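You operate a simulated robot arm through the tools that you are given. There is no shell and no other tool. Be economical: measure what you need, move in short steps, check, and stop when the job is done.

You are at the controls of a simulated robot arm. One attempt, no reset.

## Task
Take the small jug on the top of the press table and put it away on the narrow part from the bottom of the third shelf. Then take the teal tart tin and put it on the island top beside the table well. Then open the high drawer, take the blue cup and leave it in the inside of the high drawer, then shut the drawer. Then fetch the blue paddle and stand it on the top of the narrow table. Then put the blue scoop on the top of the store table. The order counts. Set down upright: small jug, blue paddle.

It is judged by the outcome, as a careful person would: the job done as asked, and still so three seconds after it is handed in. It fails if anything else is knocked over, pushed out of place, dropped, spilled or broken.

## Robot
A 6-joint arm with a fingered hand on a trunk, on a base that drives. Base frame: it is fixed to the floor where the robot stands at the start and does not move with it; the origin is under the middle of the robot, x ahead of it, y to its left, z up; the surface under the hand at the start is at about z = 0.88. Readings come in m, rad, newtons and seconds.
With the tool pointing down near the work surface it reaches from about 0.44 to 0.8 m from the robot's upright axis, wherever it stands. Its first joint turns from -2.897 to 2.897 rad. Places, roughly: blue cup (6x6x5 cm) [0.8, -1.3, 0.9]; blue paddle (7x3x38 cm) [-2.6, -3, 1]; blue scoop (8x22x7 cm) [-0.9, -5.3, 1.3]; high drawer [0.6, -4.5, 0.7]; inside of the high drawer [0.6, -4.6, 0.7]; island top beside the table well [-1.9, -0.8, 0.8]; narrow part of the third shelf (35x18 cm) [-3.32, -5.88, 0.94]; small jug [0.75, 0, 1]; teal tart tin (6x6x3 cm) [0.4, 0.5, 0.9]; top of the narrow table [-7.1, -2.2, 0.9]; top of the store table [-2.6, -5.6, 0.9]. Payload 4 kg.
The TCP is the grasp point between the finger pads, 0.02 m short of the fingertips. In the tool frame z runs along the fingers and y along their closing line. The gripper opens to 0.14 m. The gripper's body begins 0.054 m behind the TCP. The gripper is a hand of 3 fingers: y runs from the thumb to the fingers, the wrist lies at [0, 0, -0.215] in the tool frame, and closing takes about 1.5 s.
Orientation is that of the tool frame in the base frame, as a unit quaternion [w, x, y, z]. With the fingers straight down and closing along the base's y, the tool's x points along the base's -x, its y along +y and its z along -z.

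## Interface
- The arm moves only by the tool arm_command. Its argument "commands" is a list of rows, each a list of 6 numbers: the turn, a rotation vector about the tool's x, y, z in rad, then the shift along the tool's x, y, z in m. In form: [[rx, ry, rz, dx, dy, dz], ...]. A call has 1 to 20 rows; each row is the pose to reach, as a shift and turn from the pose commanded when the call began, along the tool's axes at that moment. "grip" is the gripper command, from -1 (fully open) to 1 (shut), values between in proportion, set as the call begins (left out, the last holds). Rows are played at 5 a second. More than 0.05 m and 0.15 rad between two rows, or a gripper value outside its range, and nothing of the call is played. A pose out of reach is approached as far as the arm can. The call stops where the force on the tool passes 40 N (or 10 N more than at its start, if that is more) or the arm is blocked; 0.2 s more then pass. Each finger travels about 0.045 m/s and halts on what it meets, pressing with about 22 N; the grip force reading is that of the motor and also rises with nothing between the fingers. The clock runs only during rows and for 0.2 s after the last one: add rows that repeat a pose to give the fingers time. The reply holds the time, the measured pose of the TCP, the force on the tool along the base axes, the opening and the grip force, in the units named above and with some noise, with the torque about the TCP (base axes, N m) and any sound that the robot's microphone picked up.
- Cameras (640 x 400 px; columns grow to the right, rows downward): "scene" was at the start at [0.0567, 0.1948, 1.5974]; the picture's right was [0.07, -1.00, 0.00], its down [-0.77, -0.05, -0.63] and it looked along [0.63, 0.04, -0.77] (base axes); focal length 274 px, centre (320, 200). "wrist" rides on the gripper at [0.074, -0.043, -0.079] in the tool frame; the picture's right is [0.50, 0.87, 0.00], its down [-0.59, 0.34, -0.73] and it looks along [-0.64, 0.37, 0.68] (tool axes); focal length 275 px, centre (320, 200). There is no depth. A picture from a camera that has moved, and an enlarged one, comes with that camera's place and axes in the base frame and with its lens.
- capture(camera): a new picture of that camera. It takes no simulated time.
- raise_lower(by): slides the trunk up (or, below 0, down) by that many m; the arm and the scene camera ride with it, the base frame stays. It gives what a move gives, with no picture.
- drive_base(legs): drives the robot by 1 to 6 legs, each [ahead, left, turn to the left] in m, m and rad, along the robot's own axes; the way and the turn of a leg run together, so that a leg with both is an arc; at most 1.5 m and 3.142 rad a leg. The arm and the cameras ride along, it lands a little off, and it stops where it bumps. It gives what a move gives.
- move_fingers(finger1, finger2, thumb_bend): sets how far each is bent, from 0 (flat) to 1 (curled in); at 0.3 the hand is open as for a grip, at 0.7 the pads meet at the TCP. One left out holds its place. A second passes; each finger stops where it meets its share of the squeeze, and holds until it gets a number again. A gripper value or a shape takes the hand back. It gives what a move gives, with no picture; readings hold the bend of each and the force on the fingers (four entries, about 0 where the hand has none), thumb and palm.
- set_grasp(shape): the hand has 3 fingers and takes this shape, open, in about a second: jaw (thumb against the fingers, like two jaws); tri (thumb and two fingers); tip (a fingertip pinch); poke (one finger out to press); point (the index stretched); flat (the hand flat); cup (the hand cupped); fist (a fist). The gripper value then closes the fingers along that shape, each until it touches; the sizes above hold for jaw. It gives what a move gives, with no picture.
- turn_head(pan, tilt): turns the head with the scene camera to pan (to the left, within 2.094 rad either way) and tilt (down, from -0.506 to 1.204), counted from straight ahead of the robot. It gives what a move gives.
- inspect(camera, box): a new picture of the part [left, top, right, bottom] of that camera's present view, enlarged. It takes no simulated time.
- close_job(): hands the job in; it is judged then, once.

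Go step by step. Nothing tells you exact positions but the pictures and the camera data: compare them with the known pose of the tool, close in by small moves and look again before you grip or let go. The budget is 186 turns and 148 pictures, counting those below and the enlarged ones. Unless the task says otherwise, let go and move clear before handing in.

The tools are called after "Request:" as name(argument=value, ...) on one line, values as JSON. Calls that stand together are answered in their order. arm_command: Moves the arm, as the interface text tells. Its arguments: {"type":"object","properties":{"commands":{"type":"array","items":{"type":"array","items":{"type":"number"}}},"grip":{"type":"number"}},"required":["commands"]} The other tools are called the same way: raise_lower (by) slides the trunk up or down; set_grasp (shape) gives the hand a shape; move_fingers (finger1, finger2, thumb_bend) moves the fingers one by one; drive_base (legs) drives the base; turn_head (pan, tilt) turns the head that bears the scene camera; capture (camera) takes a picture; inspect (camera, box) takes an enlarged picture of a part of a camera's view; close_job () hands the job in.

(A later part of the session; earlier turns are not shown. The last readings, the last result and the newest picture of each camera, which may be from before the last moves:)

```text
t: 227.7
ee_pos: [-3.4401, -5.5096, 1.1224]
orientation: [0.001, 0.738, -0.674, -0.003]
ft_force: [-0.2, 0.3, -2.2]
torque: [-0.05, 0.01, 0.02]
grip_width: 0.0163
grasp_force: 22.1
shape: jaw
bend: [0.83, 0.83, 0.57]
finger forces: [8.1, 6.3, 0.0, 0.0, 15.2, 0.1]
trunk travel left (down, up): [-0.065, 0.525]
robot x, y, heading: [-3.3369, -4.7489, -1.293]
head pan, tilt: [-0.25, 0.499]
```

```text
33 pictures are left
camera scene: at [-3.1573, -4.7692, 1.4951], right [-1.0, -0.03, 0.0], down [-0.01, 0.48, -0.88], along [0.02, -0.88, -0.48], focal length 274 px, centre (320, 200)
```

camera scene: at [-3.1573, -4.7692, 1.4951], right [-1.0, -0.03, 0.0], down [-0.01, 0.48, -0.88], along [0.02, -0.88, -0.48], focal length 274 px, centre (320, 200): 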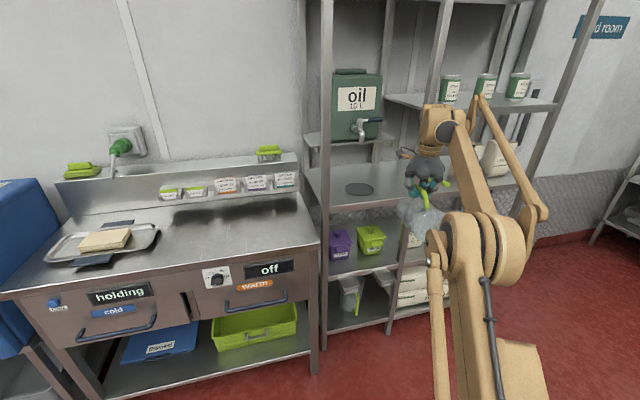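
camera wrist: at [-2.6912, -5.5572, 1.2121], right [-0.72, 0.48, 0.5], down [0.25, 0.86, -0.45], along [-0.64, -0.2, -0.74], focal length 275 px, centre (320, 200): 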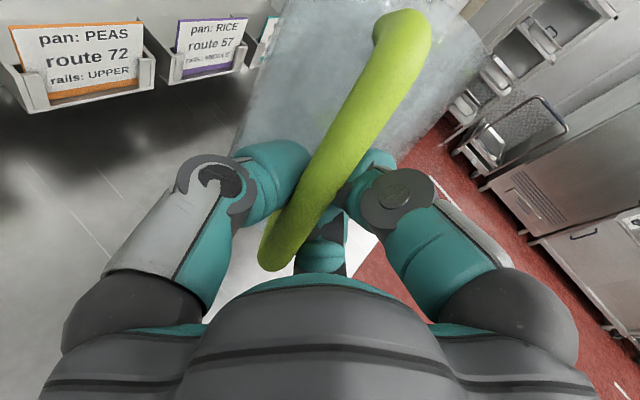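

Forces stayed steady. Now I tilt the jug up in front of the bay, lower the trunk, and check.

Request:
arm_command(commands=[[0, 0.14, 0, 0, 0, 0], [0, 0.28, 0, 0, 0, 0], [0, 0.42, 0, 0, 0, 0], [0, 0.56, 0, 0, 0, 0], [0, 0.7, 0, 0, 0, 0], [0, 0.84, 0, 0, 0, 0], [0, 0.98, 0, 0, 0, 0], [0, 1.12, 0, 0, 0, 0], [0, 1.26, 0, 0, 0, 0], [0, 1.4, 0, 0, 0, 0]])

Request:
raise_lower(by=-0.05)

Request:
inspect(camera="scene", box=[320, 130, 480, 260])

```text
t: 229.9
ee_pos: [-3.441, -5.5106, 1.1236]
orientation: [0.436, 0.566, -0.516, 0.473]
ft_force: [-0.9, 0.3, -1.1]
torque: [0.08, -0.02, 0.01]
grip_width: 0.0161
grasp_force: 22.0
shape: jaw
bend: [0.83, 0.83, 0.58]
finger forces: [8.9, 3.1, 0.0, 0.0, 14.4, 0.0]
trunk travel left (down, up): [-0.065, 0.525]
robot x, y, heading: [-3.3375, -4.7476, -1.296]
head pan, tilt: [-0.25, 0.499]
```

```text
t: 230.9
ee_pos: [-3.44, -5.5106, 1.0751]
orientation: [0.435, 0.567, -0.515, 0.473]
ft_force: [0.4, 0.1, -1.7]
torque: [0.1, -0.01, -0.02]
grip_width: 0.0159
grasp_force: 21.7
shape: jaw
bend: [0.83, 0.83, 0.58]
finger forces: [7.9, 1.9, 0.0, 0.0, 13.1, 0.0]
trunk travel left (down, up): [-0.015, 0.575]
robot x, y, heading: [-3.3348, -4.7486, -1.287]
head pan, tilt: [-0.25, 0.499]
```

```text
3.08 times, centred on (400, 195) of scene
camera zoom: at [-3.1573, -4.7689, 1.4452], right [-1.0, -0.03, 0.0], down [-0.01, 0.48, -0.88], along [0.02, -0.88, -0.48], focal length 842 px, centre (74, 215)
```

zoom: 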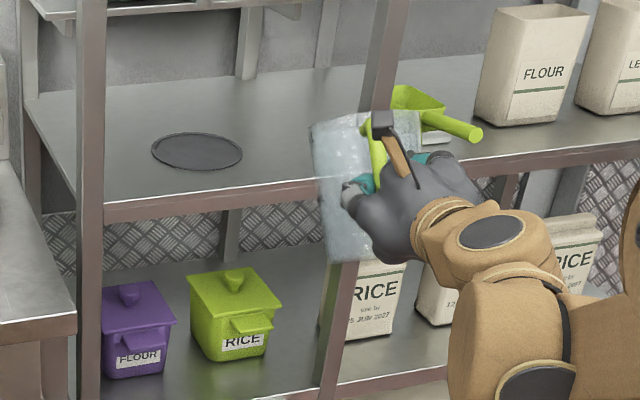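

Nearly upright, with a slight roll. I drive in, then correct the roll and check before lowering.

Request:
drive_base(legs=[[0.28, 0.035, 0]])

Request:
arm_command(commands=[[0, 0, 0.1, 0, 0, 0], [0, 0, 0.2, 0, 0, 0], [0, 0, 0.25, 0, 0, 0]])

Request:
inspect(camera="scene", box=[330, 130, 490, 270])

```text
t: 232.8
ee_pos: [-3.3264, -5.7681, 1.0742]
orientation: [0.434, 0.568, -0.514, 0.474]
ft_force: [-0.7, -0.3, -0.9]
torque: [0.08, 0.0, 0.04]
grip_width: 0.0164
grasp_force: 22.2
shape: jaw
bend: [0.83, 0.83, 0.58]
finger forces: [7.8, 1.8, 0.0, 0.0, 13.1, 0.0]
trunk travel left (down, up): [-0.015, 0.575]
robot x, y, heading: [-3.2239, -5.0067, -1.294]
head pan, tilt: [-0.25, 0.499]
```

```text
t: 233.6
ee_pos: [-3.3268, -5.7673, 1.0738]
orientation: [-0.372, -0.499, 0.582, -0.524]
ft_force: [-0.8, 0.1, -2.0]
torque: [0.08, 0.0, 0.04]
grip_width: 0.016
grasp_force: 21.9
shape: jaw
bend: [0.83, 0.83, 0.58]
finger forces: [7.6, 1.8, 0.0, 0.0, 13.4, 0.0]
trunk travel left (down, up): [-0.015, 0.575]
robot x, y, heading: [-3.2282, -5.0058, -1.291]
head pan, tilt: [-0.25, 0.499]
```

```text
2.86 times, centred on (410, 200) of scene
camera zoom: at [-3.0468, -5.0254, 1.4451], right [-1.0, -0.03, 0.0], down [-0.02, 0.48, -0.88], along [0.03, -0.88, -0.48], focal length 782 px, centre (63, 200)
```

zoom: 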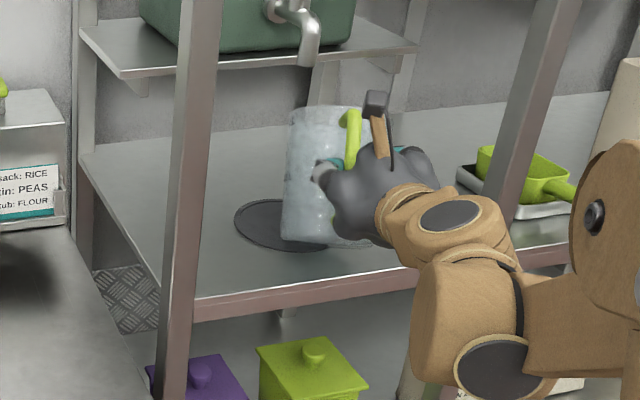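

The jug is upright over the disc. I lower in small steps until it touches.

Request:
arm_command(commands=[[0, 0, 0, -0.0096, 0.0024, 0.0018], [0, 0, 0, -0.0191, 0.0048, 0.0035], [0, 0, 0, -0.0239, 0.006, 0.0044]])

Request:
arm_command(commands=[[0, 0, 0, -0.0048, 0.0012, 0.0009], [0, 0, 0, -0.0067, 0.0017, 0.0012]])

Request:
arm_command(commands=[[0, 0, 0, -0.0048, 0.0012, 0.0009]])

```text
t: 234.4
ee_pos: [-3.3271, -5.767, 1.0497]
orientation: [-0.372, -0.499, 0.582, -0.524]
ft_force: [-0.4, -0.2, 0.2]
torque: [0.02, 0.02, 0.04]
grip_width: 0.0159
grasp_force: 21.9
shape: jaw
bend: [0.83, 0.83, 0.59]
finger forces: [0.0, 0.1, 0.1, 0.0, 0.0, 0.0]
trunk travel left (down, up): [-0.015, 0.575]
robot x, y, heading: [-3.2274, -5.0048, -1.29]
head pan, tilt: [-0.25, 0.499]
```

```text
t: 235.0
ee_pos: [-3.3262, -5.7678, 1.0424]
orientation: [-0.373, -0.498, 0.582, -0.523]
ft_force: [-0.8, 0.0, 0.5]
torque: [-0.01, 0.0, 0.03]
grip_width: 0.0161
grasp_force: 21.9
shape: jaw
bend: [0.83, 0.83, 0.59]
finger forces: [0.0, 0.1, 0.1, 0.1, 0.1, 0.1]
trunk travel left (down, up): [-0.015, 0.575]
robot x, y, heading: [-3.2275, -5.0075, -1.295]
head pan, tilt: [-0.25, 0.499]
```

```text
t: 235.4
ee_pos: [-3.326, -5.7677, 1.0382]
orientation: [-0.373, -0.499, 0.581, -0.524]
ft_force: [-1.2, -0.1, -0.3]
torque: [0.0, -0.01, -0.03]
grip_width: 0.0161
grasp_force: 22.0
shape: jaw
bend: [0.83, 0.83, 0.59]
finger forces: [0.0, 0.1, 0.0, 0.0, 0.0, 0.1]
trunk travel left (down, up): [-0.015, 0.575]
robot x, y, heading: [-3.2249, -5.0047, -1.294]
head pan, tilt: [-0.25, 0.499]
```

The weight has gone off the hand: the jug rests on the shelf. I verify before opening.

Request:
inspect(camera="scene", box=[330, 130, 490, 270])

```text
2.86 times, centred on (410, 200) of scene
camera zoom: at [-3.0468, -5.0252, 1.4451], right [-1.0, -0.03, 0.0], down [-0.02, 0.48, -0.88], along [0.03, -0.88, -0.48], focal length 782 px, centre (63, 200)
```

zoom: 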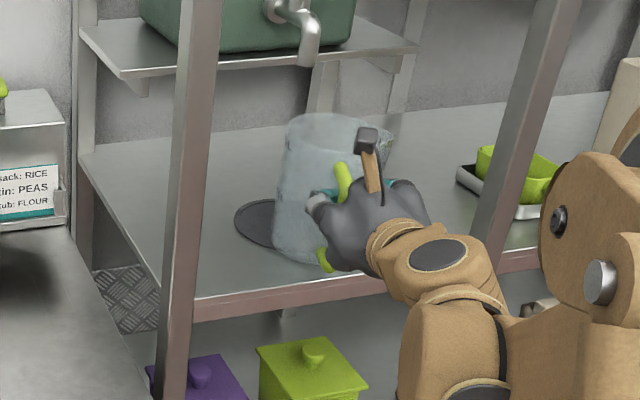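

The jug stands upright on the shelf. I open the hand and back straight out with the base.

Request:
arm_command(commands=[[0, 0, 0, 0, 0, 0], [0, 0, 0, 0, 0, 0], [0, 0, 0, 0, 0, 0], [0, 0, 0, 0, 0, 0]], grip=0.1)

Request:
arm_command(commands=[[0, 0, 0, 0, 0, -0.015], [0, 0, 0, 0, 0, -0.03], [0, 0, 0, 0, 0, -0.05], [0, 0, 0, 0, 0, -0.08], [0, 0, 0, 0, 0, -0.11]])

Request:
drive_base(legs=[[-0.5, 0, 0]])

Request:
capture(camera="scene")

```text
t: 236.4
ee_pos: [-3.3261, -5.768, 1.039]
orientation: [-0.373, -0.499, 0.581, -0.524]
ft_force: [0.4, 0.8, 0.1]
torque: [0.0, 0.03, 0.0]
grip_width: 0.0625
grasp_force: 0.0
shape: jaw
bend: [0.36, 0.36, 0.35]
finger forces: [0.1, 0.0, 0.0, 0.0, 0.0, 0.0]
trunk travel left (down, up): [-0.015, 0.575]
robot x, y, heading: [-3.2317, -5.0058, -1.285]
head pan, tilt: [-0.25, 0.499]
```

```text
t: 237.6
ee_pos: [-3.3334, -5.6591, 1.059]
orientation: [-0.373, -0.499, 0.582, -0.524]
ft_force: [0.1, -0.1, 0.6]
torque: [0.0, 0.0, -0.03]
grip_width: 0.0627
grasp_force: 0.0
shape: jaw
bend: [0.36, 0.36, 0.35]
finger forces: [0.0, 0.0, 0.0, 0.1, 0.1, 0.0]
trunk travel left (down, up): [-0.015, 0.575]
robot x, y, heading: [-3.2298, -5.0033, -1.285]
head pan, tilt: [-0.25, 0.499]
```

```text
t: 240.5
ee_pos: [-3.4718, -5.1846, 1.0568]
orientation: [-0.372, -0.499, 0.581, -0.525]
ft_force: [0.3, -0.5, 0.1]
torque: [-0.01, 0.02, 0.0]
grip_width: 0.0626
grasp_force: 0.0
shape: jaw
bend: [0.36, 0.36, 0.35]
finger forces: [0.0, 0.0, 0.1, 0.0, 0.1, 0.0]
trunk travel left (down, up): [-0.015, 0.575]
robot x, y, heading: [-3.3644, -4.5313, -1.287]
head pan, tilt: [-0.25, 0.499]
```

```text
29 pictures are left
camera scene: at [-3.1842, -4.5497, 1.4452], right [-1.0, -0.03, 0.0], down [-0.02, 0.48, -0.88], along [0.03, -0.88, -0.48], focal length 274 px, centre (320, 200)
```

scene: 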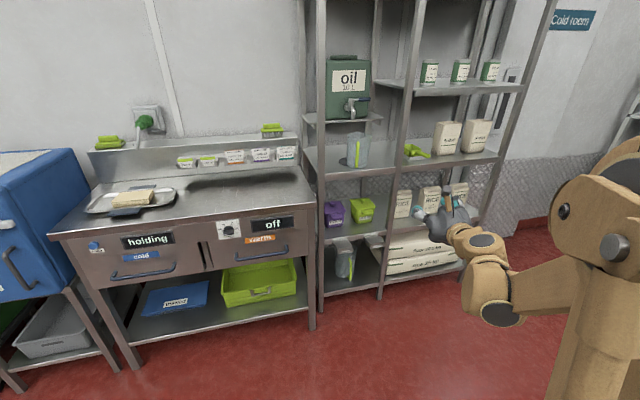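

Jug done: it stands on the disc. Next the teal tin at about (0.414, 0.539). I fold the hand back to tool-down in its original roll and retract for driving.

Request:
arm_command(commands=[[0, 0, -0.12, 0, 0, 0], [0, 0, -0.25, 0, 0, 0]])

Request:
arm_command(commands=[[0, -0.14, 0, 0, 0, -0.01], [0, -0.28, 0, 0, 0, -0.02], [0, -0.42, 0, 0, 0, -0.03], [0, -0.56, 0, 0, 0, -0.04], [0, -0.7, 0, 0, 0, -0.04], [0, -0.84, 0, 0, 0, -0.04], [0, -0.98, 0, 0, 0, -0.04], [0, -1.12, 0, 0, 0, -0.04], [0, -1.26, 0, 0, 0, -0.04], [0, -1.4, 0, 0, 0, -0.04]])

Request:
arm_command(commands=[[0, 0, -0.145, 0, 0, -0.02], [0, 0, -0.29, 0, 0, -0.04], [0, 0, -0.435, 0, 0, -0.06], [0, 0, -0.58, 0, 0, -0.06], [0, 0, -0.725, 0, 0, -0.06], [0, 0, -0.87, 0, 0, -0.06], [0, 0, -1.015, 0, 0, -0.06], [0, 0, -1.16, 0, 0, -0.06], [0, 0, -1.305, 0, 0, -0.06], [0, 0, -1.45, 0, 0, -0.06], [0, 0, -1.595, 0, 0, -0.06], [0, 0, -1.67, 0, 0, -0.06]])

Request:
arm_command(commands=[[0, 0, -0.145, 0, 0, 0], [0, 0, -0.29, 0, 0, 0], [0, 0, -0.435, 0, 0, 0], [0, 0, -0.58, 0, 0, 0], [0, 0, -0.725, 0, 0, 0], [0, 0, -0.87, 0, 0, 0], [0, 0, -1.015, 0, 0, 0], [0, 0, -1.16, 0, 0, 0], [0, 0, -1.305, 0, 0, 0], [0, 0, -1.45, 0, 0, 0], [0, 0, -1.595, 0, 0, 0], [0, 0, -1.67, 0, 0, 0]])

```text
t: 241.1
ee_pos: [-3.4718, -5.1836, 1.059]
orientation: [0.435, 0.568, -0.514, 0.473]
ft_force: [0.2, 0.3, 0.0]
torque: [0.0, -0.02, -0.02]
grip_width: 0.0628
grasp_force: 0.0
shape: jaw
bend: [0.36, 0.36, 0.35]
finger forces: [0.0, 0.1, 0.0, 0.0, 0.0, 0.0]
trunk travel left (down, up): [-0.015, 0.575]
robot x, y, heading: [-3.3619, -4.5322, -1.285]
head pan, tilt: [-0.25, 0.499]
```

```text
t: 243.3
ee_pos: [-3.4759, -5.1459, 1.0647]
orientation: [0.0, 0.739, -0.673, -0.005]
ft_force: [1.2, 0.3, 0.1]
torque: [-0.03, 0.01, 0.04]
grip_width: 0.0627
grasp_force: 0.1
shape: jaw
bend: [0.36, 0.36, 0.35]
finger forces: [0.0, 0.0, 0.0, 0.0, 0.1, 0.1]
trunk travel left (down, up): [-0.015, 0.575]
robot x, y, heading: [-3.3643, -4.5287, -1.288]
head pan, tilt: [-0.25, 0.499]
```

```text
t: 245.9
ee_pos: [-3.4756, -5.1452, 1.1248]
orientation: [-0.001, 0.995, 0.097, -0.003]
ft_force: [0.2, -0.2, 0.1]
torque: [-0.01, -0.02, 0.01]
grip_width: 0.0628
grasp_force: 0.0
shape: jaw
bend: [0.36, 0.36, 0.35]
finger forces: [0.1, 0.0, 0.0, 0.0, 0.1, 0.0]
trunk travel left (down, up): [-0.015, 0.575]
robot x, y, heading: [-3.3672, -4.5271, -1.288]
head pan, tilt: [-0.25, 0.499]
```

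```text
t: 248.5
ee_pos: [-3.4751, -5.1448, 1.1247]
orientation: [-0.004, 0.596, 0.803, -0.001]
ft_force: [-0.3, -0.1, -0.3]
torque: [0.0, 0.02, 0.02]
grip_width: 0.0626
grasp_force: 0.2
shape: jaw
bend: [0.36, 0.36, 0.35]
finger forces: [0.0, 0.0, 0.1, 0.0, 0.0, 0.0]
trunk travel left (down, up): [-0.015, 0.575]
robot x, y, heading: [-3.3625, -4.5288, -1.291]
head pan, tilt: [-0.25, 0.499]
```

Request:
arm_command(commands=[[0, 0, 0, 0.012, 0.045, 0], [0, 0, 0, 0.024, 0.09, 0], [0, 0, 0, 0.036, 0.135, 0], [0, 0, 0, 0.048, 0.18, 0], [0, 0, 0, 0.06, 0.225, 0], [0, 0, 0, 0.072, 0.278, 0]])

Request:
raise_lower(by=0.18)

Request:
drive_base(legs=[[0, 0, 1.558], [1.5, 0, 0], [1.5, 0, 0], [0.45, 0, 0]])

```text
refused: row 6 steps farther than a row can; nothing moved
```

```text
t: 250.5
ee_pos: [-3.4748, -5.1459, 1.3041]
orientation: [-0.003, 0.597, 0.802, 0.0]
ft_force: [0.3, 0.2, 0.4]
torque: [0.0, -0.02, 0.02]
grip_width: 0.0624
grasp_force: 0.1
shape: jaw
bend: [0.36, 0.36, 0.35]
finger forces: [0.1, 0.1, 0.0, 0.1, 0.0, 0.0]
trunk travel left (down, up): [-0.195, 0.395]
robot x, y, heading: [-3.3643, -4.5311, -1.293]
head pan, tilt: [-0.25, 0.499]
```

```text
t: 271.4
ee_pos: [0.6245, -3.6039, 1.3043]
orientation: [-0.003, -0.156, 0.988, -0.004]
ft_force: [0.6, 0.7, 0.9]
torque: [0.01, 0.0, -0.01]
grip_width: 0.0628
grasp_force: 0.0
shape: jaw
bend: [0.36, 0.36, 0.35]
finger forces: [0.1, 0.2, 0.1, 0.0, 0.0, 0.0]
trunk travel left (down, up): [-0.195, 0.395]
robot x, y, heading: [0.0058, -3.5102, 0.307]
head pan, tilt: [-0.25, 0.499]
```

Request:
arm_command(commands=[[0, 0, 0, 0.01, 0.04, 0], [0, 0, 0, 0.02, 0.08, 0], [0, 0, 0, 0.03, 0.12, 0], [0, 0, 0, 0.04, 0.16, 0], [0, 0, 0, 0.05, 0.2, 0], [0, 0, 0, 0.06, 0.24, 0], [0, 0, 0, 0.07, 0.278, 0]])

Request:
drive_base(legs=[[0, 0, 1.264], [0.66, -0.09, 0], [1.0, 0.23, 0]])

```text
t: 273.0
ee_pos: [0.4706, -3.3622, 1.3059]
orientation: [-0.002, -0.157, 0.988, -0.003]
ft_force: [0.0, 0.4, 0.3]
torque: [-0.01, -0.01, -0.03]
grip_width: 0.0626
grasp_force: 0.1
shape: jaw
bend: [0.36, 0.36, 0.35]
finger forces: [0.0, 0.0, 0.0, 0.1, 0.0, 0.0]
trunk travel left (down, up): [-0.195, 0.395]
robot x, y, heading: [0.0034, -3.5069, 0.306]
head pan, tilt: [-0.25, 0.499]
```

```text
t: 284.7
ee_pos: [-0.0932, -1.3557, 1.3069]
orientation: [0.0, -0.704, 0.71, -0.004]
ft_force: [-0.4, -0.1, -0.6]
torque: [-0.02, 0.01, -0.02]
grip_width: 0.0628
grasp_force: 0.1
shape: jaw
bend: [0.36, 0.36, 0.35]
finger forces: [0.1, 0.0, 0.0, 0.0, 0.1, 0.1]
trunk travel left (down, up): [-0.195, 0.395]
robot x, y, heading: [-0.1046, -1.8417, 1.554]
head pan, tilt: [-0.25, 0.499]
```

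Request:
drive_base(legs=[[1.5, 0.04, 0], [0.5, 0.03, 0], [0.2, 0.04, 0], [0, 0, -1.285]])

Request:
turn_head(pan=0.2, tilt=0.8)

Request:
capture(camera="scene")

```text
refused: leg 1 is longer than a leg can be; nothing moved
```

```text
t: 285.6
ee_pos: [-0.0925, -1.3553, 1.3074]
orientation: [0.0, -0.705, 0.71, -0.003]
ft_force: [-0.5, 0.9, -0.8]
torque: [0.0, -0.01, 0.04]
grip_width: 0.063
grasp_force: 0.1
shape: jaw
bend: [0.36, 0.36, 0.35]
finger forces: [0.0, 0.1, 0.0, 0.1, 0.1, 0.0]
trunk travel left (down, up): [-0.195, 0.395]
robot x, y, heading: [-0.1044, -1.8423, 1.549]
head pan, tilt: [0.201, 0.799]
```

```text
28 pictures are left
camera scene: at [-0.3067, -1.7814, 1.5992], right [0.98, 0.18, 0.0], down [0.13, -0.7, -0.7], along [-0.13, 0.69, -0.72], focal length 274 px, centre (320, 200)
```

scene: 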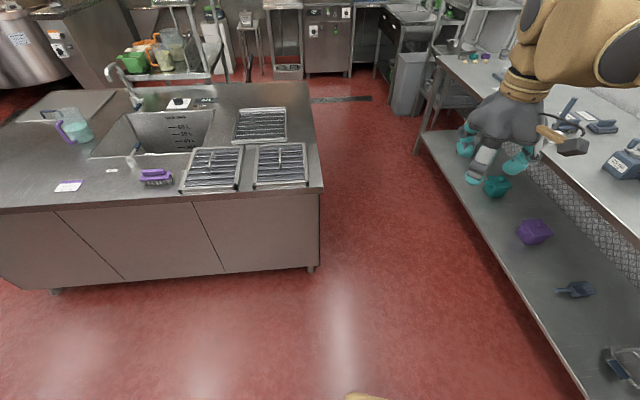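

Useful view of the island; the target spot lies left of the well, best reached from its west side. I continue to the tins.

Request:
drive_base(legs=[[1.45, 0.04, 0], [0.55, 0.03, 0], [0.2, 0.04, 0], [0, 0, -1.28]])

Request:
turn_head(pan=0.1, tilt=0.9)

Request:
capture(camera="scene")

```text
t: 299.9
ee_pos: [0.2687, 0.5123, 1.3058]
orientation: [-0.002, -0.166, 0.986, -0.003]
ft_force: [0.1, -0.2, -0.3]
torque: [0.0, 0.02, -0.03]
grip_width: 0.0627
grasp_force: 0.0
shape: jaw
bend: [0.36, 0.36, 0.35]
finger forces: [0.1, 0.1, 0.0, 0.1, 0.0, 0.0]
trunk travel left (down, up): [-0.195, 0.395]
robot x, y, heading: [-0.1913, 0.3539, 0.323]
head pan, tilt: [0.201, 0.799]
```

```text
t: 300.6
ee_pos: [0.2691, 0.5132, 1.3071]
orientation: [-0.002, -0.167, 0.986, -0.002]
ft_force: [0.2, -0.1, 0.6]
torque: [0.0, 0.02, -0.01]
grip_width: 0.0629
grasp_force: 0.1
shape: jaw
bend: [0.36, 0.36, 0.35]
finger forces: [0.0, 0.0, 0.0, 0.0, 0.1, 0.0]
trunk travel left (down, up): [-0.195, 0.395]
robot x, y, heading: [-0.1948, 0.3571, 0.324]
head pan, tilt: [0.099, 0.901]
```

```text
27 pictures are left
camera scene: at [-0.204, 0.5614, 1.5913], right [0.41, -0.91, 0.0], down [-0.71, -0.32, -0.62], along [0.57, 0.26, -0.78], focal length 274 px, centre (320, 200)
```

scene: 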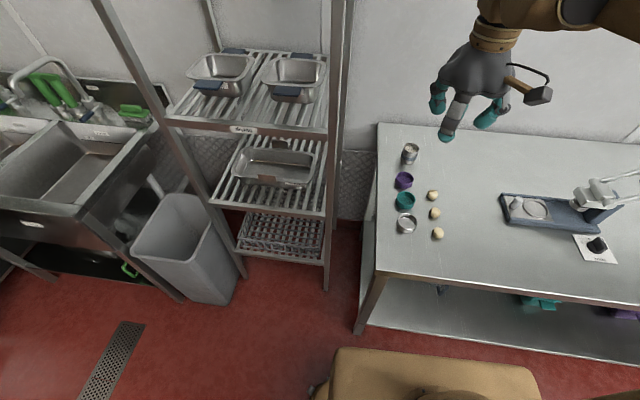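

The tin measures (0.414, 0.541) again. I move over its left wall for a wall pinch and descend to 10 cm above.

Request:
arm_command(commands=[[0, 0, 0, -0.037, 0.0025, 0], [0, 0, 0, -0.074, 0.005, 0], [0, 0, 0, -0.11, 0.0075, 0], [0, 0, 0, -0.147, 0.01, 0], [0, 0, 0, -0.147, 0.01, 0.045], [0, 0, 0, -0.147, 0.01, 0.09], [0, 0, 0, -0.147, 0.01, 0.135], [0, 0, 0, -0.147, 0.01, 0.18], [0, 0, 0, -0.147, 0.01, 0.225], [0, 0, 0, -0.147, 0.01, 0.27], [0, 0, 0, -0.147, 0.01, 0.31]], grip=0.25)

Request:
capture(camera="wrist")

```text
t: 303.0
ee_pos: [0.4041, 0.5672, 0.9978]
orientation: [-0.003, -0.167, 0.986, -0.003]
ft_force: [0.3, 0.5, -0.2]
torque: [-0.03, 0.0, -0.01]
grip_width: 0.0529
grasp_force: 0.0
shape: jaw
bend: [0.39, 0.39, 0.38]
finger forces: [0.1, 0.1, 0.0, 0.0, 0.1, 0.0]
trunk travel left (down, up): [-0.195, 0.395]
robot x, y, heading: [-0.1959, 0.3539, 0.326]
head pan, tilt: [0.099, 0.901]
```

```text
26 pictures are left
camera wrist: at [0.3483, 0.5041, 1.078], right [-0.76, 0.65, 0.0], down [0.45, 0.52, 0.73], along [0.48, 0.55, -0.68], focal length 275 px, centre (320, 200)
```

wrist: 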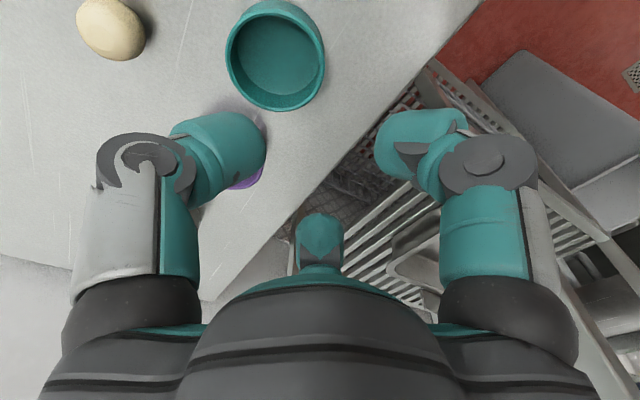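

The tin's rim centre is at (0.406, 0.531). I correct the position and descend so thumb is inside, fingers outside its wall.

Request:
arm_command(commands=[[0, 0, 0, 0.01, -0.006, 0], [0, 0, 0, 0.01, -0.006, 0.03], [0, 0, 0, 0.01, -0.006, 0.06], [0, 0, 0, 0.01, -0.006, 0.078], [0, 0, 0, 0.01, -0.006, 0.089]])

Request:
arm_command(commands=[[0, 0, 0, 0, 0, 0], [0, 0, 0, 0, 0, 0], [0, 0, 0, 0, 0, 0], [0, 0, 0, 0, 0, 0], [0, 0, 0, 0, 0, 0], [0, 0, 0, 0, 0, 0]], grip=1)

Request:
capture(camera="wrist")

```text
t: 304.2
ee_pos: [0.3964, 0.5591, 0.9069]
orientation: [-0.002, -0.167, 0.986, -0.003]
ft_force: [1.0, 0.0, 0.5]
torque: [-0.01, 0.03, 0.04]
grip_width: 0.0529
grasp_force: 0.1
shape: jaw
bend: [0.39, 0.39, 0.39]
finger forces: [0.0, 0.0, 0.0, 0.1, 0.5, 0.0]
trunk travel left (down, up): [-0.195, 0.395]
robot x, y, heading: [-0.1942, 0.3579, 0.325]
head pan, tilt: [0.099, 0.901]
```

```text
t: 305.6
ee_pos: [0.398, 0.5576, 0.9051]
orientation: [-0.002, -0.167, 0.986, -0.004]
ft_force: [1.1, -0.2, 0.2]
torque: [-0.01, 0.01, -0.03]
grip_width: 0.0126
grasp_force: 21.9
shape: jaw
bend: [0.72, 0.72, 0.52]
finger forces: [0.0, 0.0, 0.0, 0.0, 4.1, 0.0]
trunk travel left (down, up): [-0.195, 0.395]
robot x, y, heading: [-0.1945, 0.3612, 0.326]
head pan, tilt: [0.099, 0.901]
```

```text
25 pictures are left
camera wrist: at [0.3406, 0.4944, 0.9859], right [-0.76, 0.65, 0.0], down [0.45, 0.52, 0.73], along [0.48, 0.55, -0.68], focal length 275 px, centre (320, 200)
```

wrist: 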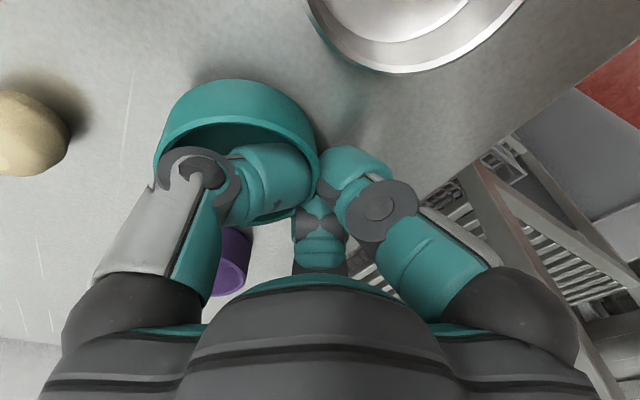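

The wall is pinched with the thumb inside. I lift and check.

Request:
arm_command(commands=[[0, 0, 0, 0, 0, -0.02], [0, 0, 0, 0, 0, -0.06], [0, 0, 0, 0, 0, -0.1], [0, 0, 0, 0, 0, -0.14], [0, 0, 0, 0, 0, -0.18]])

Request:
capture(camera="wrist")

```text
t: 306.8
ee_pos: [0.3955, 0.5613, 1.0848]
orientation: [-0.002, -0.167, 0.986, -0.003]
ft_force: [0.4, -0.5, -0.4]
torque: [0.02, -0.01, -0.02]
grip_width: 0.0129
grasp_force: 22.1
shape: jaw
bend: [0.72, 0.72, 0.52]
finger forces: [0.1, 0.0, 0.0, 0.0, 4.0, 0.1]
trunk travel left (down, up): [-0.195, 0.395]
robot x, y, heading: [-0.1943, 0.3562, 0.325]
head pan, tilt: [0.099, 0.901]
```

```text
24 pictures are left
camera wrist: at [0.3397, 0.4976, 1.1651], right [-0.76, 0.65, 0.0], down [0.45, 0.52, 0.73], along [0.48, 0.55, -0.68], focal length 275 px, centre (320, 200)
```

wrist: 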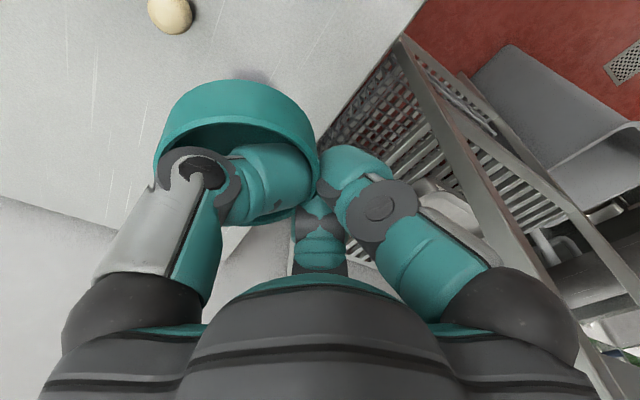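

Held. I retract and raise, then drive around the south of the island to its west side.

Request:
arm_command(commands=[[0, 0, 0, 0, 0, -0.045], [0, 0, 0, 0, 0, -0.09], [0, 0, 0, 0, 0, -0.135], [0, 0, 0, 0, 0, -0.18], [0, 0, 0, 0.04, 0, -0.2], [0, 0, 0, 0.08, 0, -0.2], [0, 0, 0, 0.12, 0, -0.2]])

Request:
drive_base(legs=[[-0.06, 0, 0], [0, 0, -1.9], [1.45, 0, 0], [0.3, 0, 0]])

```text
t: 308.4
ee_pos: [0.2805, 0.5195, 1.2895]
orientation: [-0.001, -0.167, 0.986, -0.003]
ft_force: [-0.7, -0.2, 0.4]
torque: [0.04, -0.01, 0.0]
grip_width: 0.0127
grasp_force: 21.8
shape: jaw
bend: [0.72, 0.72, 0.52]
finger forces: [0.0, 0.0, 0.0, 0.0, 4.1, 0.1]
trunk travel left (down, up): [-0.195, 0.395]
robot x, y, heading: [-0.1928, 0.3587, 0.324]
head pan, tilt: [0.099, 0.901]
```

```text
t: 318.5
ee_pos: [-0.3353, -1.1047, 1.2879]
orientation: [-0.004, 0.752, 0.659, -0.001]
ft_force: [1.3, 0.0, -0.4]
torque: [0.01, 0.1, 0.03]
grip_width: 0.0123
grasp_force: 22.2
shape: jaw
bend: [0.72, 0.72, 0.52]
finger forces: [0.0, 0.0, 0.0, 0.1, 4.2, 0.0]
trunk travel left (down, up): [-0.195, 0.395]
robot x, y, heading: [-0.268, -0.6101, -1.709]
head pan, tilt: [0.099, 0.901]
stopped in leg 3: the robot was blocked; the commanded pose is now the measured one
```

The base brushed the island as the heading drifted. I shift left, straighten, and go on.

Request:
drive_base(legs=[[0, 0.15, 0], [0, 0, 0.14], [0.85, 0, 0]])

```text
t: 324.6
ee_pos: [-0.1428, -1.9878, 1.2883]
orientation: [-0.004, 0.712, 0.702, 0.0]
ft_force: [0.5, 0.1, -0.5]
torque: [-0.03, -0.02, -0.01]
grip_width: 0.0124
grasp_force: 21.7
shape: jaw
bend: [0.72, 0.72, 0.52]
finger forces: [0.0, 0.0, 0.0, 0.1, 4.3, 0.0]
trunk travel left (down, up): [-0.195, 0.395]
robot x, y, heading: [-0.1375, -1.4835, -1.591]
head pan, tilt: [0.099, 0.901]
```

Request:
drive_base(legs=[[0, 0, -1.281], [1.4, 0.0, 0]])

Request:
turn_head(pan=-0.7, tilt=0.55)

Request:
capture(camera="scene")

```text
t: 334.9
ee_pos: [-2.0155, -1.9166, 1.288]
orientation: [-0.003, 0.993, 0.114, 0.003]
ft_force: [0.4, 0.2, -0.8]
torque: [-0.04, 0.01, 0.01]
grip_width: 0.0126
grasp_force: 22.5
shape: jaw
bend: [0.72, 0.72, 0.52]
finger forces: [0.1, 0.0, 0.0, 0.0, 3.9, 0.0]
trunk travel left (down, up): [-0.195, 0.395]
robot x, y, heading: [-1.5248, -1.8073, -2.923]
head pan, tilt: [0.099, 0.901]
```

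```text
t: 336.1
ee_pos: [-2.015, -1.9174, 1.2885]
orientation: [-0.003, 0.993, 0.114, 0.002]
ft_force: [0.3, 0.5, 0.5]
torque: [0.0, -0.03, 0.07]
grip_width: 0.0126
grasp_force: 22.0
shape: jaw
bend: [0.72, 0.72, 0.52]
finger forces: [0.0, 0.0, 0.1, 0.1, 3.9, 0.0]
trunk travel left (down, up): [-0.195, 0.395]
robot x, y, heading: [-1.5244, -1.8057, -2.92]
head pan, tilt: [-0.7, 0.55]
```

```text
23 pictures are left
camera scene: at [-1.5443, -1.9464, 1.6205], right [0.46, 0.89, 0.0], down [0.46, -0.24, -0.85], along [-0.76, 0.39, -0.52], focal length 274 px, centre (320, 200)
```

scene: 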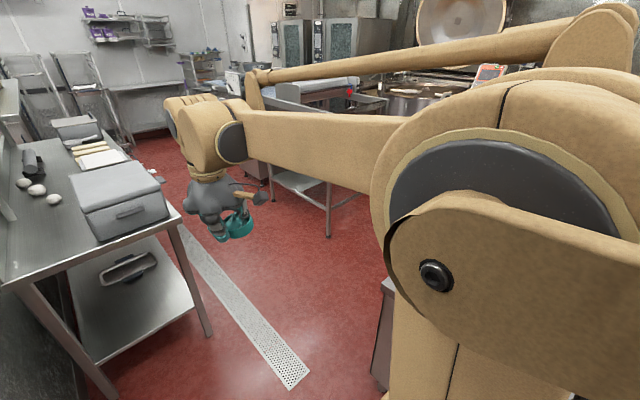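

The way around the west side is clear. I drive on, turn north past the corner, then face the island.

Request:
drive_base(legs=[[0.8, 0, 0], [0, 0, -1.51], [1.05, 0, 0], [0, 0, -1.55]])

Request:
turn_head(pan=0.15, tilt=0.75)

Request:
capture(camera="scene")

```text
t: 352.9
ee_pos: [-2.0567, -0.8273, 1.2885]
orientation: [-0.003, -0.122, 0.993, -0.003]
ft_force: [-0.4, -0.1, -0.5]
torque: [0.04, 0.02, -0.02]
grip_width: 0.0125
grasp_force: 22.4
shape: jaw
bend: [0.72, 0.72, 0.52]
finger forces: [0.0, 0.0, 0.1, 0.1, 3.6, 0.0]
trunk travel left (down, up): [-0.195, 0.395]
robot x, y, heading: [-2.5437, -0.9477, 0.237]
head pan, tilt: [-0.7, 0.55]
```

```text
t: 354.0
ee_pos: [-2.0576, -0.8264, 1.2893]
orientation: [-0.002, -0.122, 0.993, -0.003]
ft_force: [-0.2, -0.3, -0.4]
torque: [-0.02, 0.02, 0.02]
grip_width: 0.0123
grasp_force: 22.3
shape: jaw
bend: [0.72, 0.72, 0.52]
finger forces: [0.0, 0.0, 0.0, 0.1, 3.5, 0.0]
trunk travel left (down, up): [-0.195, 0.395]
robot x, y, heading: [-2.5443, -0.9475, 0.238]
head pan, tilt: [0.15, 0.75]
```

```text
22 pictures are left
camera scene: at [-2.531, -0.7362, 1.6032], right [0.38, -0.93, 0.0], down [-0.63, -0.26, -0.73], along [0.68, 0.27, -0.68], focal length 274 px, centre (320, 200)
```

scene: 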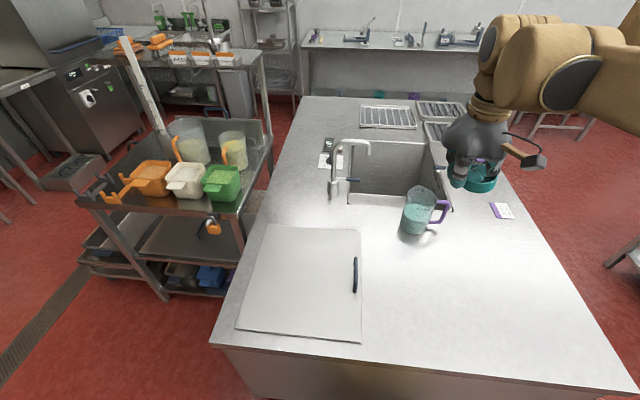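

The spot beside the well is the open steel next to the jug. I move over (−1.93, −0.83) and descend to just above.

Request:
arm_command(commands=[[0, 0, 0, -0.041, -0.002, 0], [0, 0, 0, -0.082, -0.004, 0], [0, 0, 0, -0.123, -0.005, 0], [0, 0, 0, -0.123, -0.005, 0.045], [0, 0, 0, -0.123, -0.005, 0.09], [0, 0, 0, -0.123, -0.005, 0.135], [0, 0, 0, -0.123, -0.005, 0.18], [0, 0, 0, -0.123, -0.005, 0.225], [0, 0, 0, -0.123, -0.005, 0.27], [0, 0, 0, -0.123, -0.005, 0.315], [0, 0, 0, -0.123, -0.005, 0.36], [0, 0, 0, -0.123, -0.005, 0.4]])

Request:
capture(camera="scene")

```text
t: 356.6
ee_pos: [-1.9376, -0.8073, 0.8872]
orientation: [-0.002, -0.122, 0.992, -0.003]
ft_force: [0.0, -0.9, -0.6]
torque: [0.03, 0.01, 0.02]
grip_width: 0.0125
grasp_force: 22.0
shape: jaw
bend: [0.72, 0.72, 0.52]
finger forces: [0.0, 0.0, 0.1, 0.0, 3.5, 0.1]
trunk travel left (down, up): [-0.195, 0.395]
robot x, y, heading: [-2.5398, -0.9449, 0.236]
head pan, tilt: [0.15, 0.75]
```

```text
21 pictures are left
camera scene: at [-2.5302, -0.7358, 1.6031], right [0.38, -0.93, 0.0], down [-0.63, -0.26, -0.73], along [0.68, 0.27, -0.68], focal length 274 px, centre (320, 200)
```

scene: 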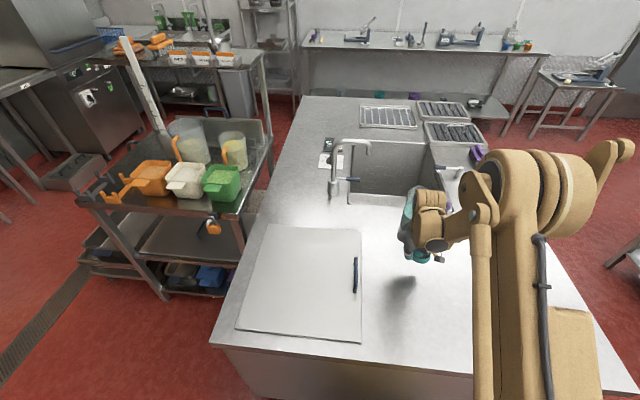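

Request:
arm_command(commands=[[0, 0, 0, 0, 0, 0.02], [0, 0, 0, 0, 0, 0.04], [0, 0, 0, 0, 0, 0.048]])

Request:
arm_command(commands=[[0, 0, 0, 0, 0, 0.004], [0, 0, 0, 0, 0, 0.008]])

Request:
arm_command(commands=[[0, 0, 0, 0, 0, 0.003], [0, 0, 0, 0, 0, 0.006]])

```text
t: 357.4
ee_pos: [-1.9394, -0.8066, 0.8394]
orientation: [-0.002, -0.122, 0.993, -0.003]
ft_force: [0.8, -0.3, 0.6]
torque: [-0.02, 0.0, -0.01]
grip_width: 0.0126
grasp_force: 22.3
shape: jaw
bend: [0.72, 0.72, 0.52]
finger forces: [0.0, 0.0, 0.1, 0.0, 3.5, 0.0]
trunk travel left (down, up): [-0.195, 0.395]
robot x, y, heading: [-2.5447, -0.948, 0.233]
head pan, tilt: [0.15, 0.75]
```

```text
t: 358.0
ee_pos: [-1.939, -0.8046, 0.8305]
orientation: [-0.002, -0.121, 0.993, -0.003]
ft_force: [-0.3, -0.4, -0.7]
torque: [0.03, -0.03, 0.0]
grip_width: 0.0124
grasp_force: 22.1
shape: jaw
bend: [0.72, 0.72, 0.52]
finger forces: [0.0, 0.0, 0.0, 0.0, 3.5, 0.0]
trunk travel left (down, up): [-0.195, 0.395]
robot x, y, heading: [-2.5434, -0.9466, 0.238]
head pan, tilt: [0.15, 0.75]
```

```text
t: 358.6
ee_pos: [-1.9374, -0.8042, 0.824]
orientation: [-0.002, -0.122, 0.993, -0.003]
ft_force: [0.4, -0.1, 0.2]
torque: [0.02, -0.02, -0.01]
grip_width: 0.0123
grasp_force: 22.0
shape: jaw
bend: [0.72, 0.72, 0.52]
finger forces: [0.0, 0.1, 0.0, 0.0, 3.5, 0.0]
trunk travel left (down, up): [-0.195, 0.395]
robot x, y, heading: [-2.5432, -0.9444, 0.238]
head pan, tilt: [0.15, 0.75]
```

Request:
arm_command(commands=[[0, 0, 0, 0, 0, 0.005]])

Request:
arm_command(commands=[[0, 0, 0, 0, 0, 0.005]])

Request:
capture(camera="wrist")

```text
t: 359.0
ee_pos: [-1.9386, -0.8071, 0.821]
orientation: [-0.002, -0.122, 0.993, -0.002]
ft_force: [0.0, 0.0, 11.6]
torque: [-0.12, 0.0, 0.0]
grip_width: 0.0128
grasp_force: 22.7
shape: jaw
bend: [0.72, 0.72, 0.52]
finger forces: [0.0, 0.3, 0.0, 0.0, 9.7, 0.1]
trunk travel left (down, up): [-0.195, 0.395]
robot x, y, heading: [-2.5469, -0.9454, 0.238]
head pan, tilt: [0.15, 0.75]
```

```text
t: 359.4
ee_pos: [-1.938, -0.8067, 0.8202]
orientation: [-0.001, -0.122, 0.993, -0.003]
ft_force: [-2.1, -0.1, 29.2]
torque: [0.06, 0.01, 0.03]
grip_width: 0.013
grasp_force: 21.8
shape: jaw
bend: [0.72, 0.72, 0.52]
finger forces: [0.0, 0.3, 0.0, 0.0, 11.6, 0.1]
trunk travel left (down, up): [-0.195, 0.395]
robot x, y, heading: [-2.5449, -0.9476, 0.236]
head pan, tilt: [0.15, 0.75]
stopped in row 1: the force on the tool passed its limit at 50 N (the readings are from after the stop); the commanded pose is now the measured one
```

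```text
20 pictures are left
camera wrist: at [-2.0, -0.8644, 0.9002], right [-0.7, 0.72, 0.0], down [0.49, 0.48, 0.73], along [0.53, 0.51, -0.68], focal length 275 px, centre (320, 200)
```

wrist: 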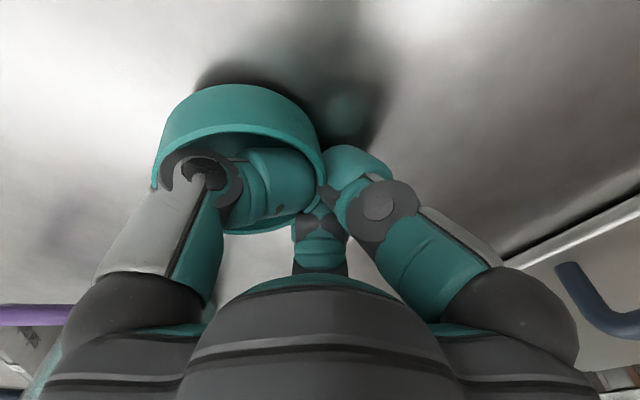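

The tin rests on the island. I relieve, release and lift clear.

Request:
arm_command(commands=[[0, 0, 0, 0, 0, -0.002], [0, 0, 0, 0, 0, -0.002]])

Request:
arm_command(commands=[[0, 0, 0, 0, 0, 0], [0, 0, 0, 0, 0, 0], [0, 0, 0, 0, 0, 0], [0, 0, 0, 0, 0, 0]], grip=0.35)

Request:
arm_command(commands=[[0, 0, 0, 0, 0, -0.03], [0, 0, 0, 0, 0, -0.075], [0, 0, 0, 0, 0, -0.12], [0, 0, 0, 0, 0, -0.165], [0, 0, 0, 0, 0, -0.21], [0, 0, 0, 0, 0, -0.255], [0, 0, 0, 0, 0, -0.3], [0, 0, 0, 0, 0, -0.345], [0, 0, 0, 0.03, 0, -0.38], [0, 0, 0, 0.07, 0, -0.4], [0, 0, 0, 0.11, 0, -0.42]])

Request:
inspect(camera="scene", box=[340, 170, 500, 310])

```text
t: 360.0
ee_pos: [-1.9383, -0.8065, 0.8201]
orientation: [-0.001, -0.122, 0.993, -0.004]
ft_force: [-2.6, -1.4, 10.1]
torque: [-0.07, 0.0, -0.03]
grip_width: 0.0127
grasp_force: 21.8
shape: jaw
bend: [0.72, 0.72, 0.52]
finger forces: [0.0, 0.2, 0.1, 0.0, 10.3, 0.0]
trunk travel left (down, up): [-0.195, 0.395]
robot x, y, heading: [-2.5478, -0.9429, 0.235]
head pan, tilt: [0.15, 0.75]
```

```text
t: 361.0
ee_pos: [-1.9382, -0.8047, 0.8213]
orientation: [0.0, -0.123, 0.992, -0.004]
ft_force: [0.4, 5.0, 19.5]
torque: [-0.19, -0.06, 0.04]
grip_width: 0.0448
grasp_force: 0.1
shape: jaw
bend: [0.42, 0.42, 0.44]
finger forces: [1.8, 2.3, 0.0, 0.0, 14.7, 0.0]
trunk travel left (down, up): [-0.195, 0.395]
robot x, y, heading: [-2.5457, -0.9458, 0.238]
head pan, tilt: [0.15, 0.75]
```

```text
t: 363.4
ee_pos: [-2.0464, -0.8271, 1.2392]
orientation: [-0.001, -0.122, 0.993, -0.003]
ft_force: [-0.7, 0.0, -0.2]
torque: [-0.01, -0.03, -0.03]
grip_width: 0.0455
grasp_force: 0.1
shape: jaw
bend: [0.42, 0.42, 0.41]
finger forces: [0.0, 0.1, 0.0, 0.1, 0.0, 0.0]
trunk travel left (down, up): [-0.195, 0.395]
robot x, y, heading: [-2.5459, -0.9489, 0.234]
head pan, tilt: [0.15, 0.75]
```

```text
2.86 times, centred on (420, 240) of scene
camera zoom: at [-2.533, -0.7366, 1.6032], right [0.38, -0.93, 0.0], down [-0.63, -0.26, -0.73], along [0.68, 0.28, -0.68], focal length 782 px, centre (34, 86)
```

zoom: 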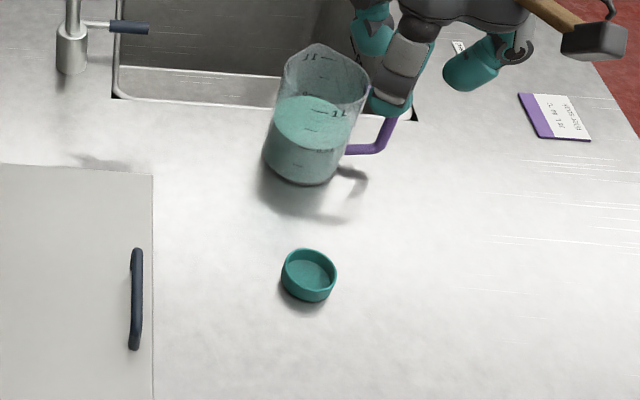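

The tin sits upright beside the well. Now to the drawer: I retrace the way around the island.

Request:
drive_base(legs=[[0, -1.05, 0], [1.45, 0, 0]])

```text
t: 375.5
ee_pos: [-0.4136, -1.5661, 1.2394]
orientation: [-0.001, -0.111, 0.994, -0.002]
ft_force: [0.1, 0.0, -0.2]
torque: [0.0, 0.02, 0.02]
grip_width: 0.0455
grasp_force: 0.1
shape: jaw
bend: [0.42, 0.42, 0.41]
finger forces: [0.0, 0.0, 0.0, 0.0, 0.1, 0.1]
trunk travel left (down, up): [-0.195, 0.395]
robot x, y, heading: [-0.9186, -1.6748, 0.213]
head pan, tilt: [0.15, 0.75]
```

Request:
drive_base(legs=[[0.8, 0, 0], [0, -1.4, 0], [0, -0.75, 0], [0, 0, -1.51]])

Request:
turn_head(pan=-0.1, tilt=0.55)

Request:
capture(camera="scene")

```text
t: 393.5
ee_pos: [0.3427, -4.1206, 1.2393]
orientation: [-0.002, 0.614, 0.789, -0.001]
ft_force: [-0.2, 0.0, 0.4]
torque: [0.03, 0.0, -0.02]
grip_width: 0.0451
grasp_force: 0.2
shape: jaw
bend: [0.42, 0.42, 0.41]
finger forces: [0.1, 0.0, 0.1, 0.1, 0.1, 0.0]
trunk travel left (down, up): [-0.195, 0.395]
robot x, y, heading: [0.222, -3.619, -1.333]
head pan, tilt: [0.15, 0.75]
```

```text
t: 394.3
ee_pos: [0.3428, -4.1211, 1.2397]
orientation: [-0.004, 0.615, 0.789, -0.002]
ft_force: [-0.2, 0.0, -0.4]
torque: [0.03, 0.01, -0.01]
grip_width: 0.0452
grasp_force: 0.0
shape: jaw
bend: [0.42, 0.42, 0.41]
finger forces: [0.0, 0.0, 0.0, 0.0, 0.1, 0.0]
trunk travel left (down, up): [-0.195, 0.395]
robot x, y, heading: [0.2262, -3.6164, -1.338]
head pan, tilt: [-0.099, 0.55]
```

```text
18 pictures are left
camera scene: at [0.4161, -3.6456, 1.6205], right [-0.99, -0.14, 0.0], down [-0.07, 0.52, -0.85], along [0.12, -0.84, -0.52], focal length 274 px, centre (320, 200)
```

scene: 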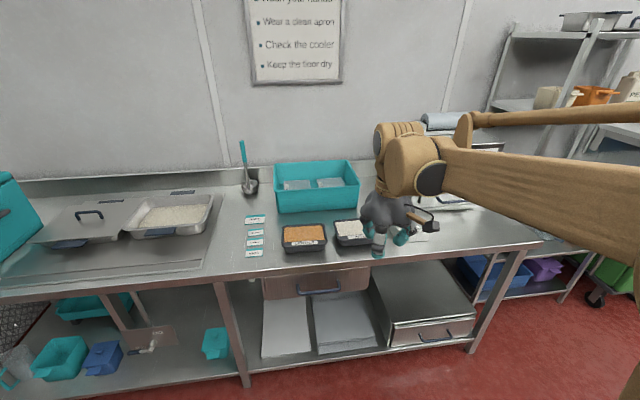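

I see the high drawer under the table top with a horizontal bar handle near pixel (318, 292). I zoom in.

Request:
inspect(camera="scene", box=[240, 230, 400, 330])

```text
4.00 times, centred on (320, 280) of scene
camera zoom: at [0.4161, -3.6456, 1.6205], right [-0.99, -0.14, 0.0], down [-0.07, 0.52, -0.85], along [0.12, -0.84, -0.52], focal length 1095 px, centre (320, -120)
```

zoom: 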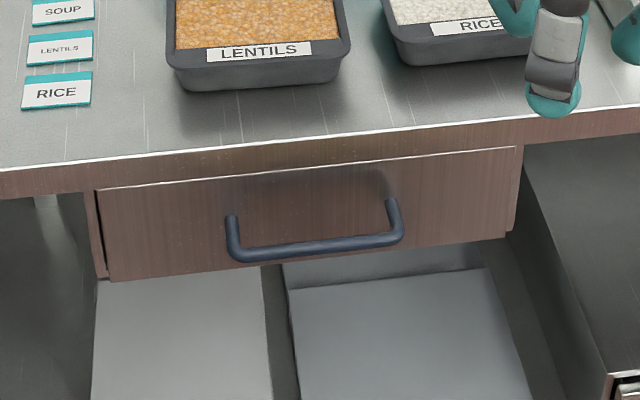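

The handle bar is about (0.516, −4.32, 0.80), horizontal and ~4.5 cm off the face. I pose the hand pointing forward and 30° down, rolled so it pinches the bar from above and below, and lower the trunk.

Request:
arm_command(commands=[[0, -0.14, 0, 0.015, 0, 0], [0, -0.28, 0, 0.03, 0, 0], [0, -0.42, 0, 0.045, 0, 0], [0, -0.56, 0, 0.06, 0, 0], [0, -0.7, 0, 0.06, 0, 0], [0, -0.84, 0, 0.06, 0, 0], [0, -0.98, 0, 0.06, 0, 0], [0, -1.047, 0, 0.06, 0, 0]], grip=0.1)

Request:
arm_command(commands=[[0, 0, 0.145, 0, 0, 0], [0, 0, 0.29, 0, 0, 0], [0, 0, 0.435, 0, 0, 0], [0, 0, 0.58, 0, 0, 0], [0, 0, 0.725, 0, 0, 0], [0, 0, 0.87, 0, 0, 0], [0, 0, 1.015, 0, 0, 0], [0, 0, 1.16, 0, 0, 0], [0, 0, 1.305, 0, 0, 0], [0, 0, 1.45, 0, 0, 0], [0, 0, 1.571, 0, 0, 0]])

Request:
raise_lower(by=-0.19)

```text
t: 396.1
ee_pos: [0.3276, -4.0629, 1.2395]
orientation: [0.392, 0.531, 0.684, -0.309]
ft_force: [-0.2, 0.0, -0.2]
torque: [0.02, -0.03, 0.01]
grip_width: 0.0628
grasp_force: 0.0
shape: jaw
bend: [0.36, 0.36, 0.35]
finger forces: [0.0, 0.1, 0.0, 0.1, 0.0, 0.1]
trunk travel left (down, up): [-0.195, 0.395]
robot x, y, heading: [0.2233, -3.6197, -1.338]
head pan, tilt: [-0.099, 0.55]
```

```text
t: 398.5
ee_pos: [0.3278, -4.0637, 1.2393]
orientation: [0.495, 0.861, 0.106, 0.059]
ft_force: [-0.3, 0.1, -0.5]
torque: [0.01, 0.0, 0.0]
grip_width: 0.0628
grasp_force: 0.1
shape: jaw
bend: [0.36, 0.36, 0.35]
finger forces: [0.0, 0.0, 0.1, 0.0, 0.1, 0.1]
trunk travel left (down, up): [-0.195, 0.395]
robot x, y, heading: [0.2239, -3.6207, -1.337]
head pan, tilt: [-0.099, 0.55]
```

```text
t: 400.6
ee_pos: [0.3288, -4.0615, 1.0494]
orientation: [0.495, 0.86, 0.107, 0.059]
ft_force: [0.7, 0.1, -0.3]
torque: [0.0, 0.01, 0.0]
grip_width: 0.0625
grasp_force: 0.1
shape: jaw
bend: [0.36, 0.36, 0.35]
finger forces: [0.0, 0.0, 0.0, 0.0, 0.0, 0.0]
trunk travel left (down, up): [-0.005, 0.585]
robot x, y, heading: [0.2224, -3.6181, -1.333]
head pan, tilt: [-0.099, 0.55]
```

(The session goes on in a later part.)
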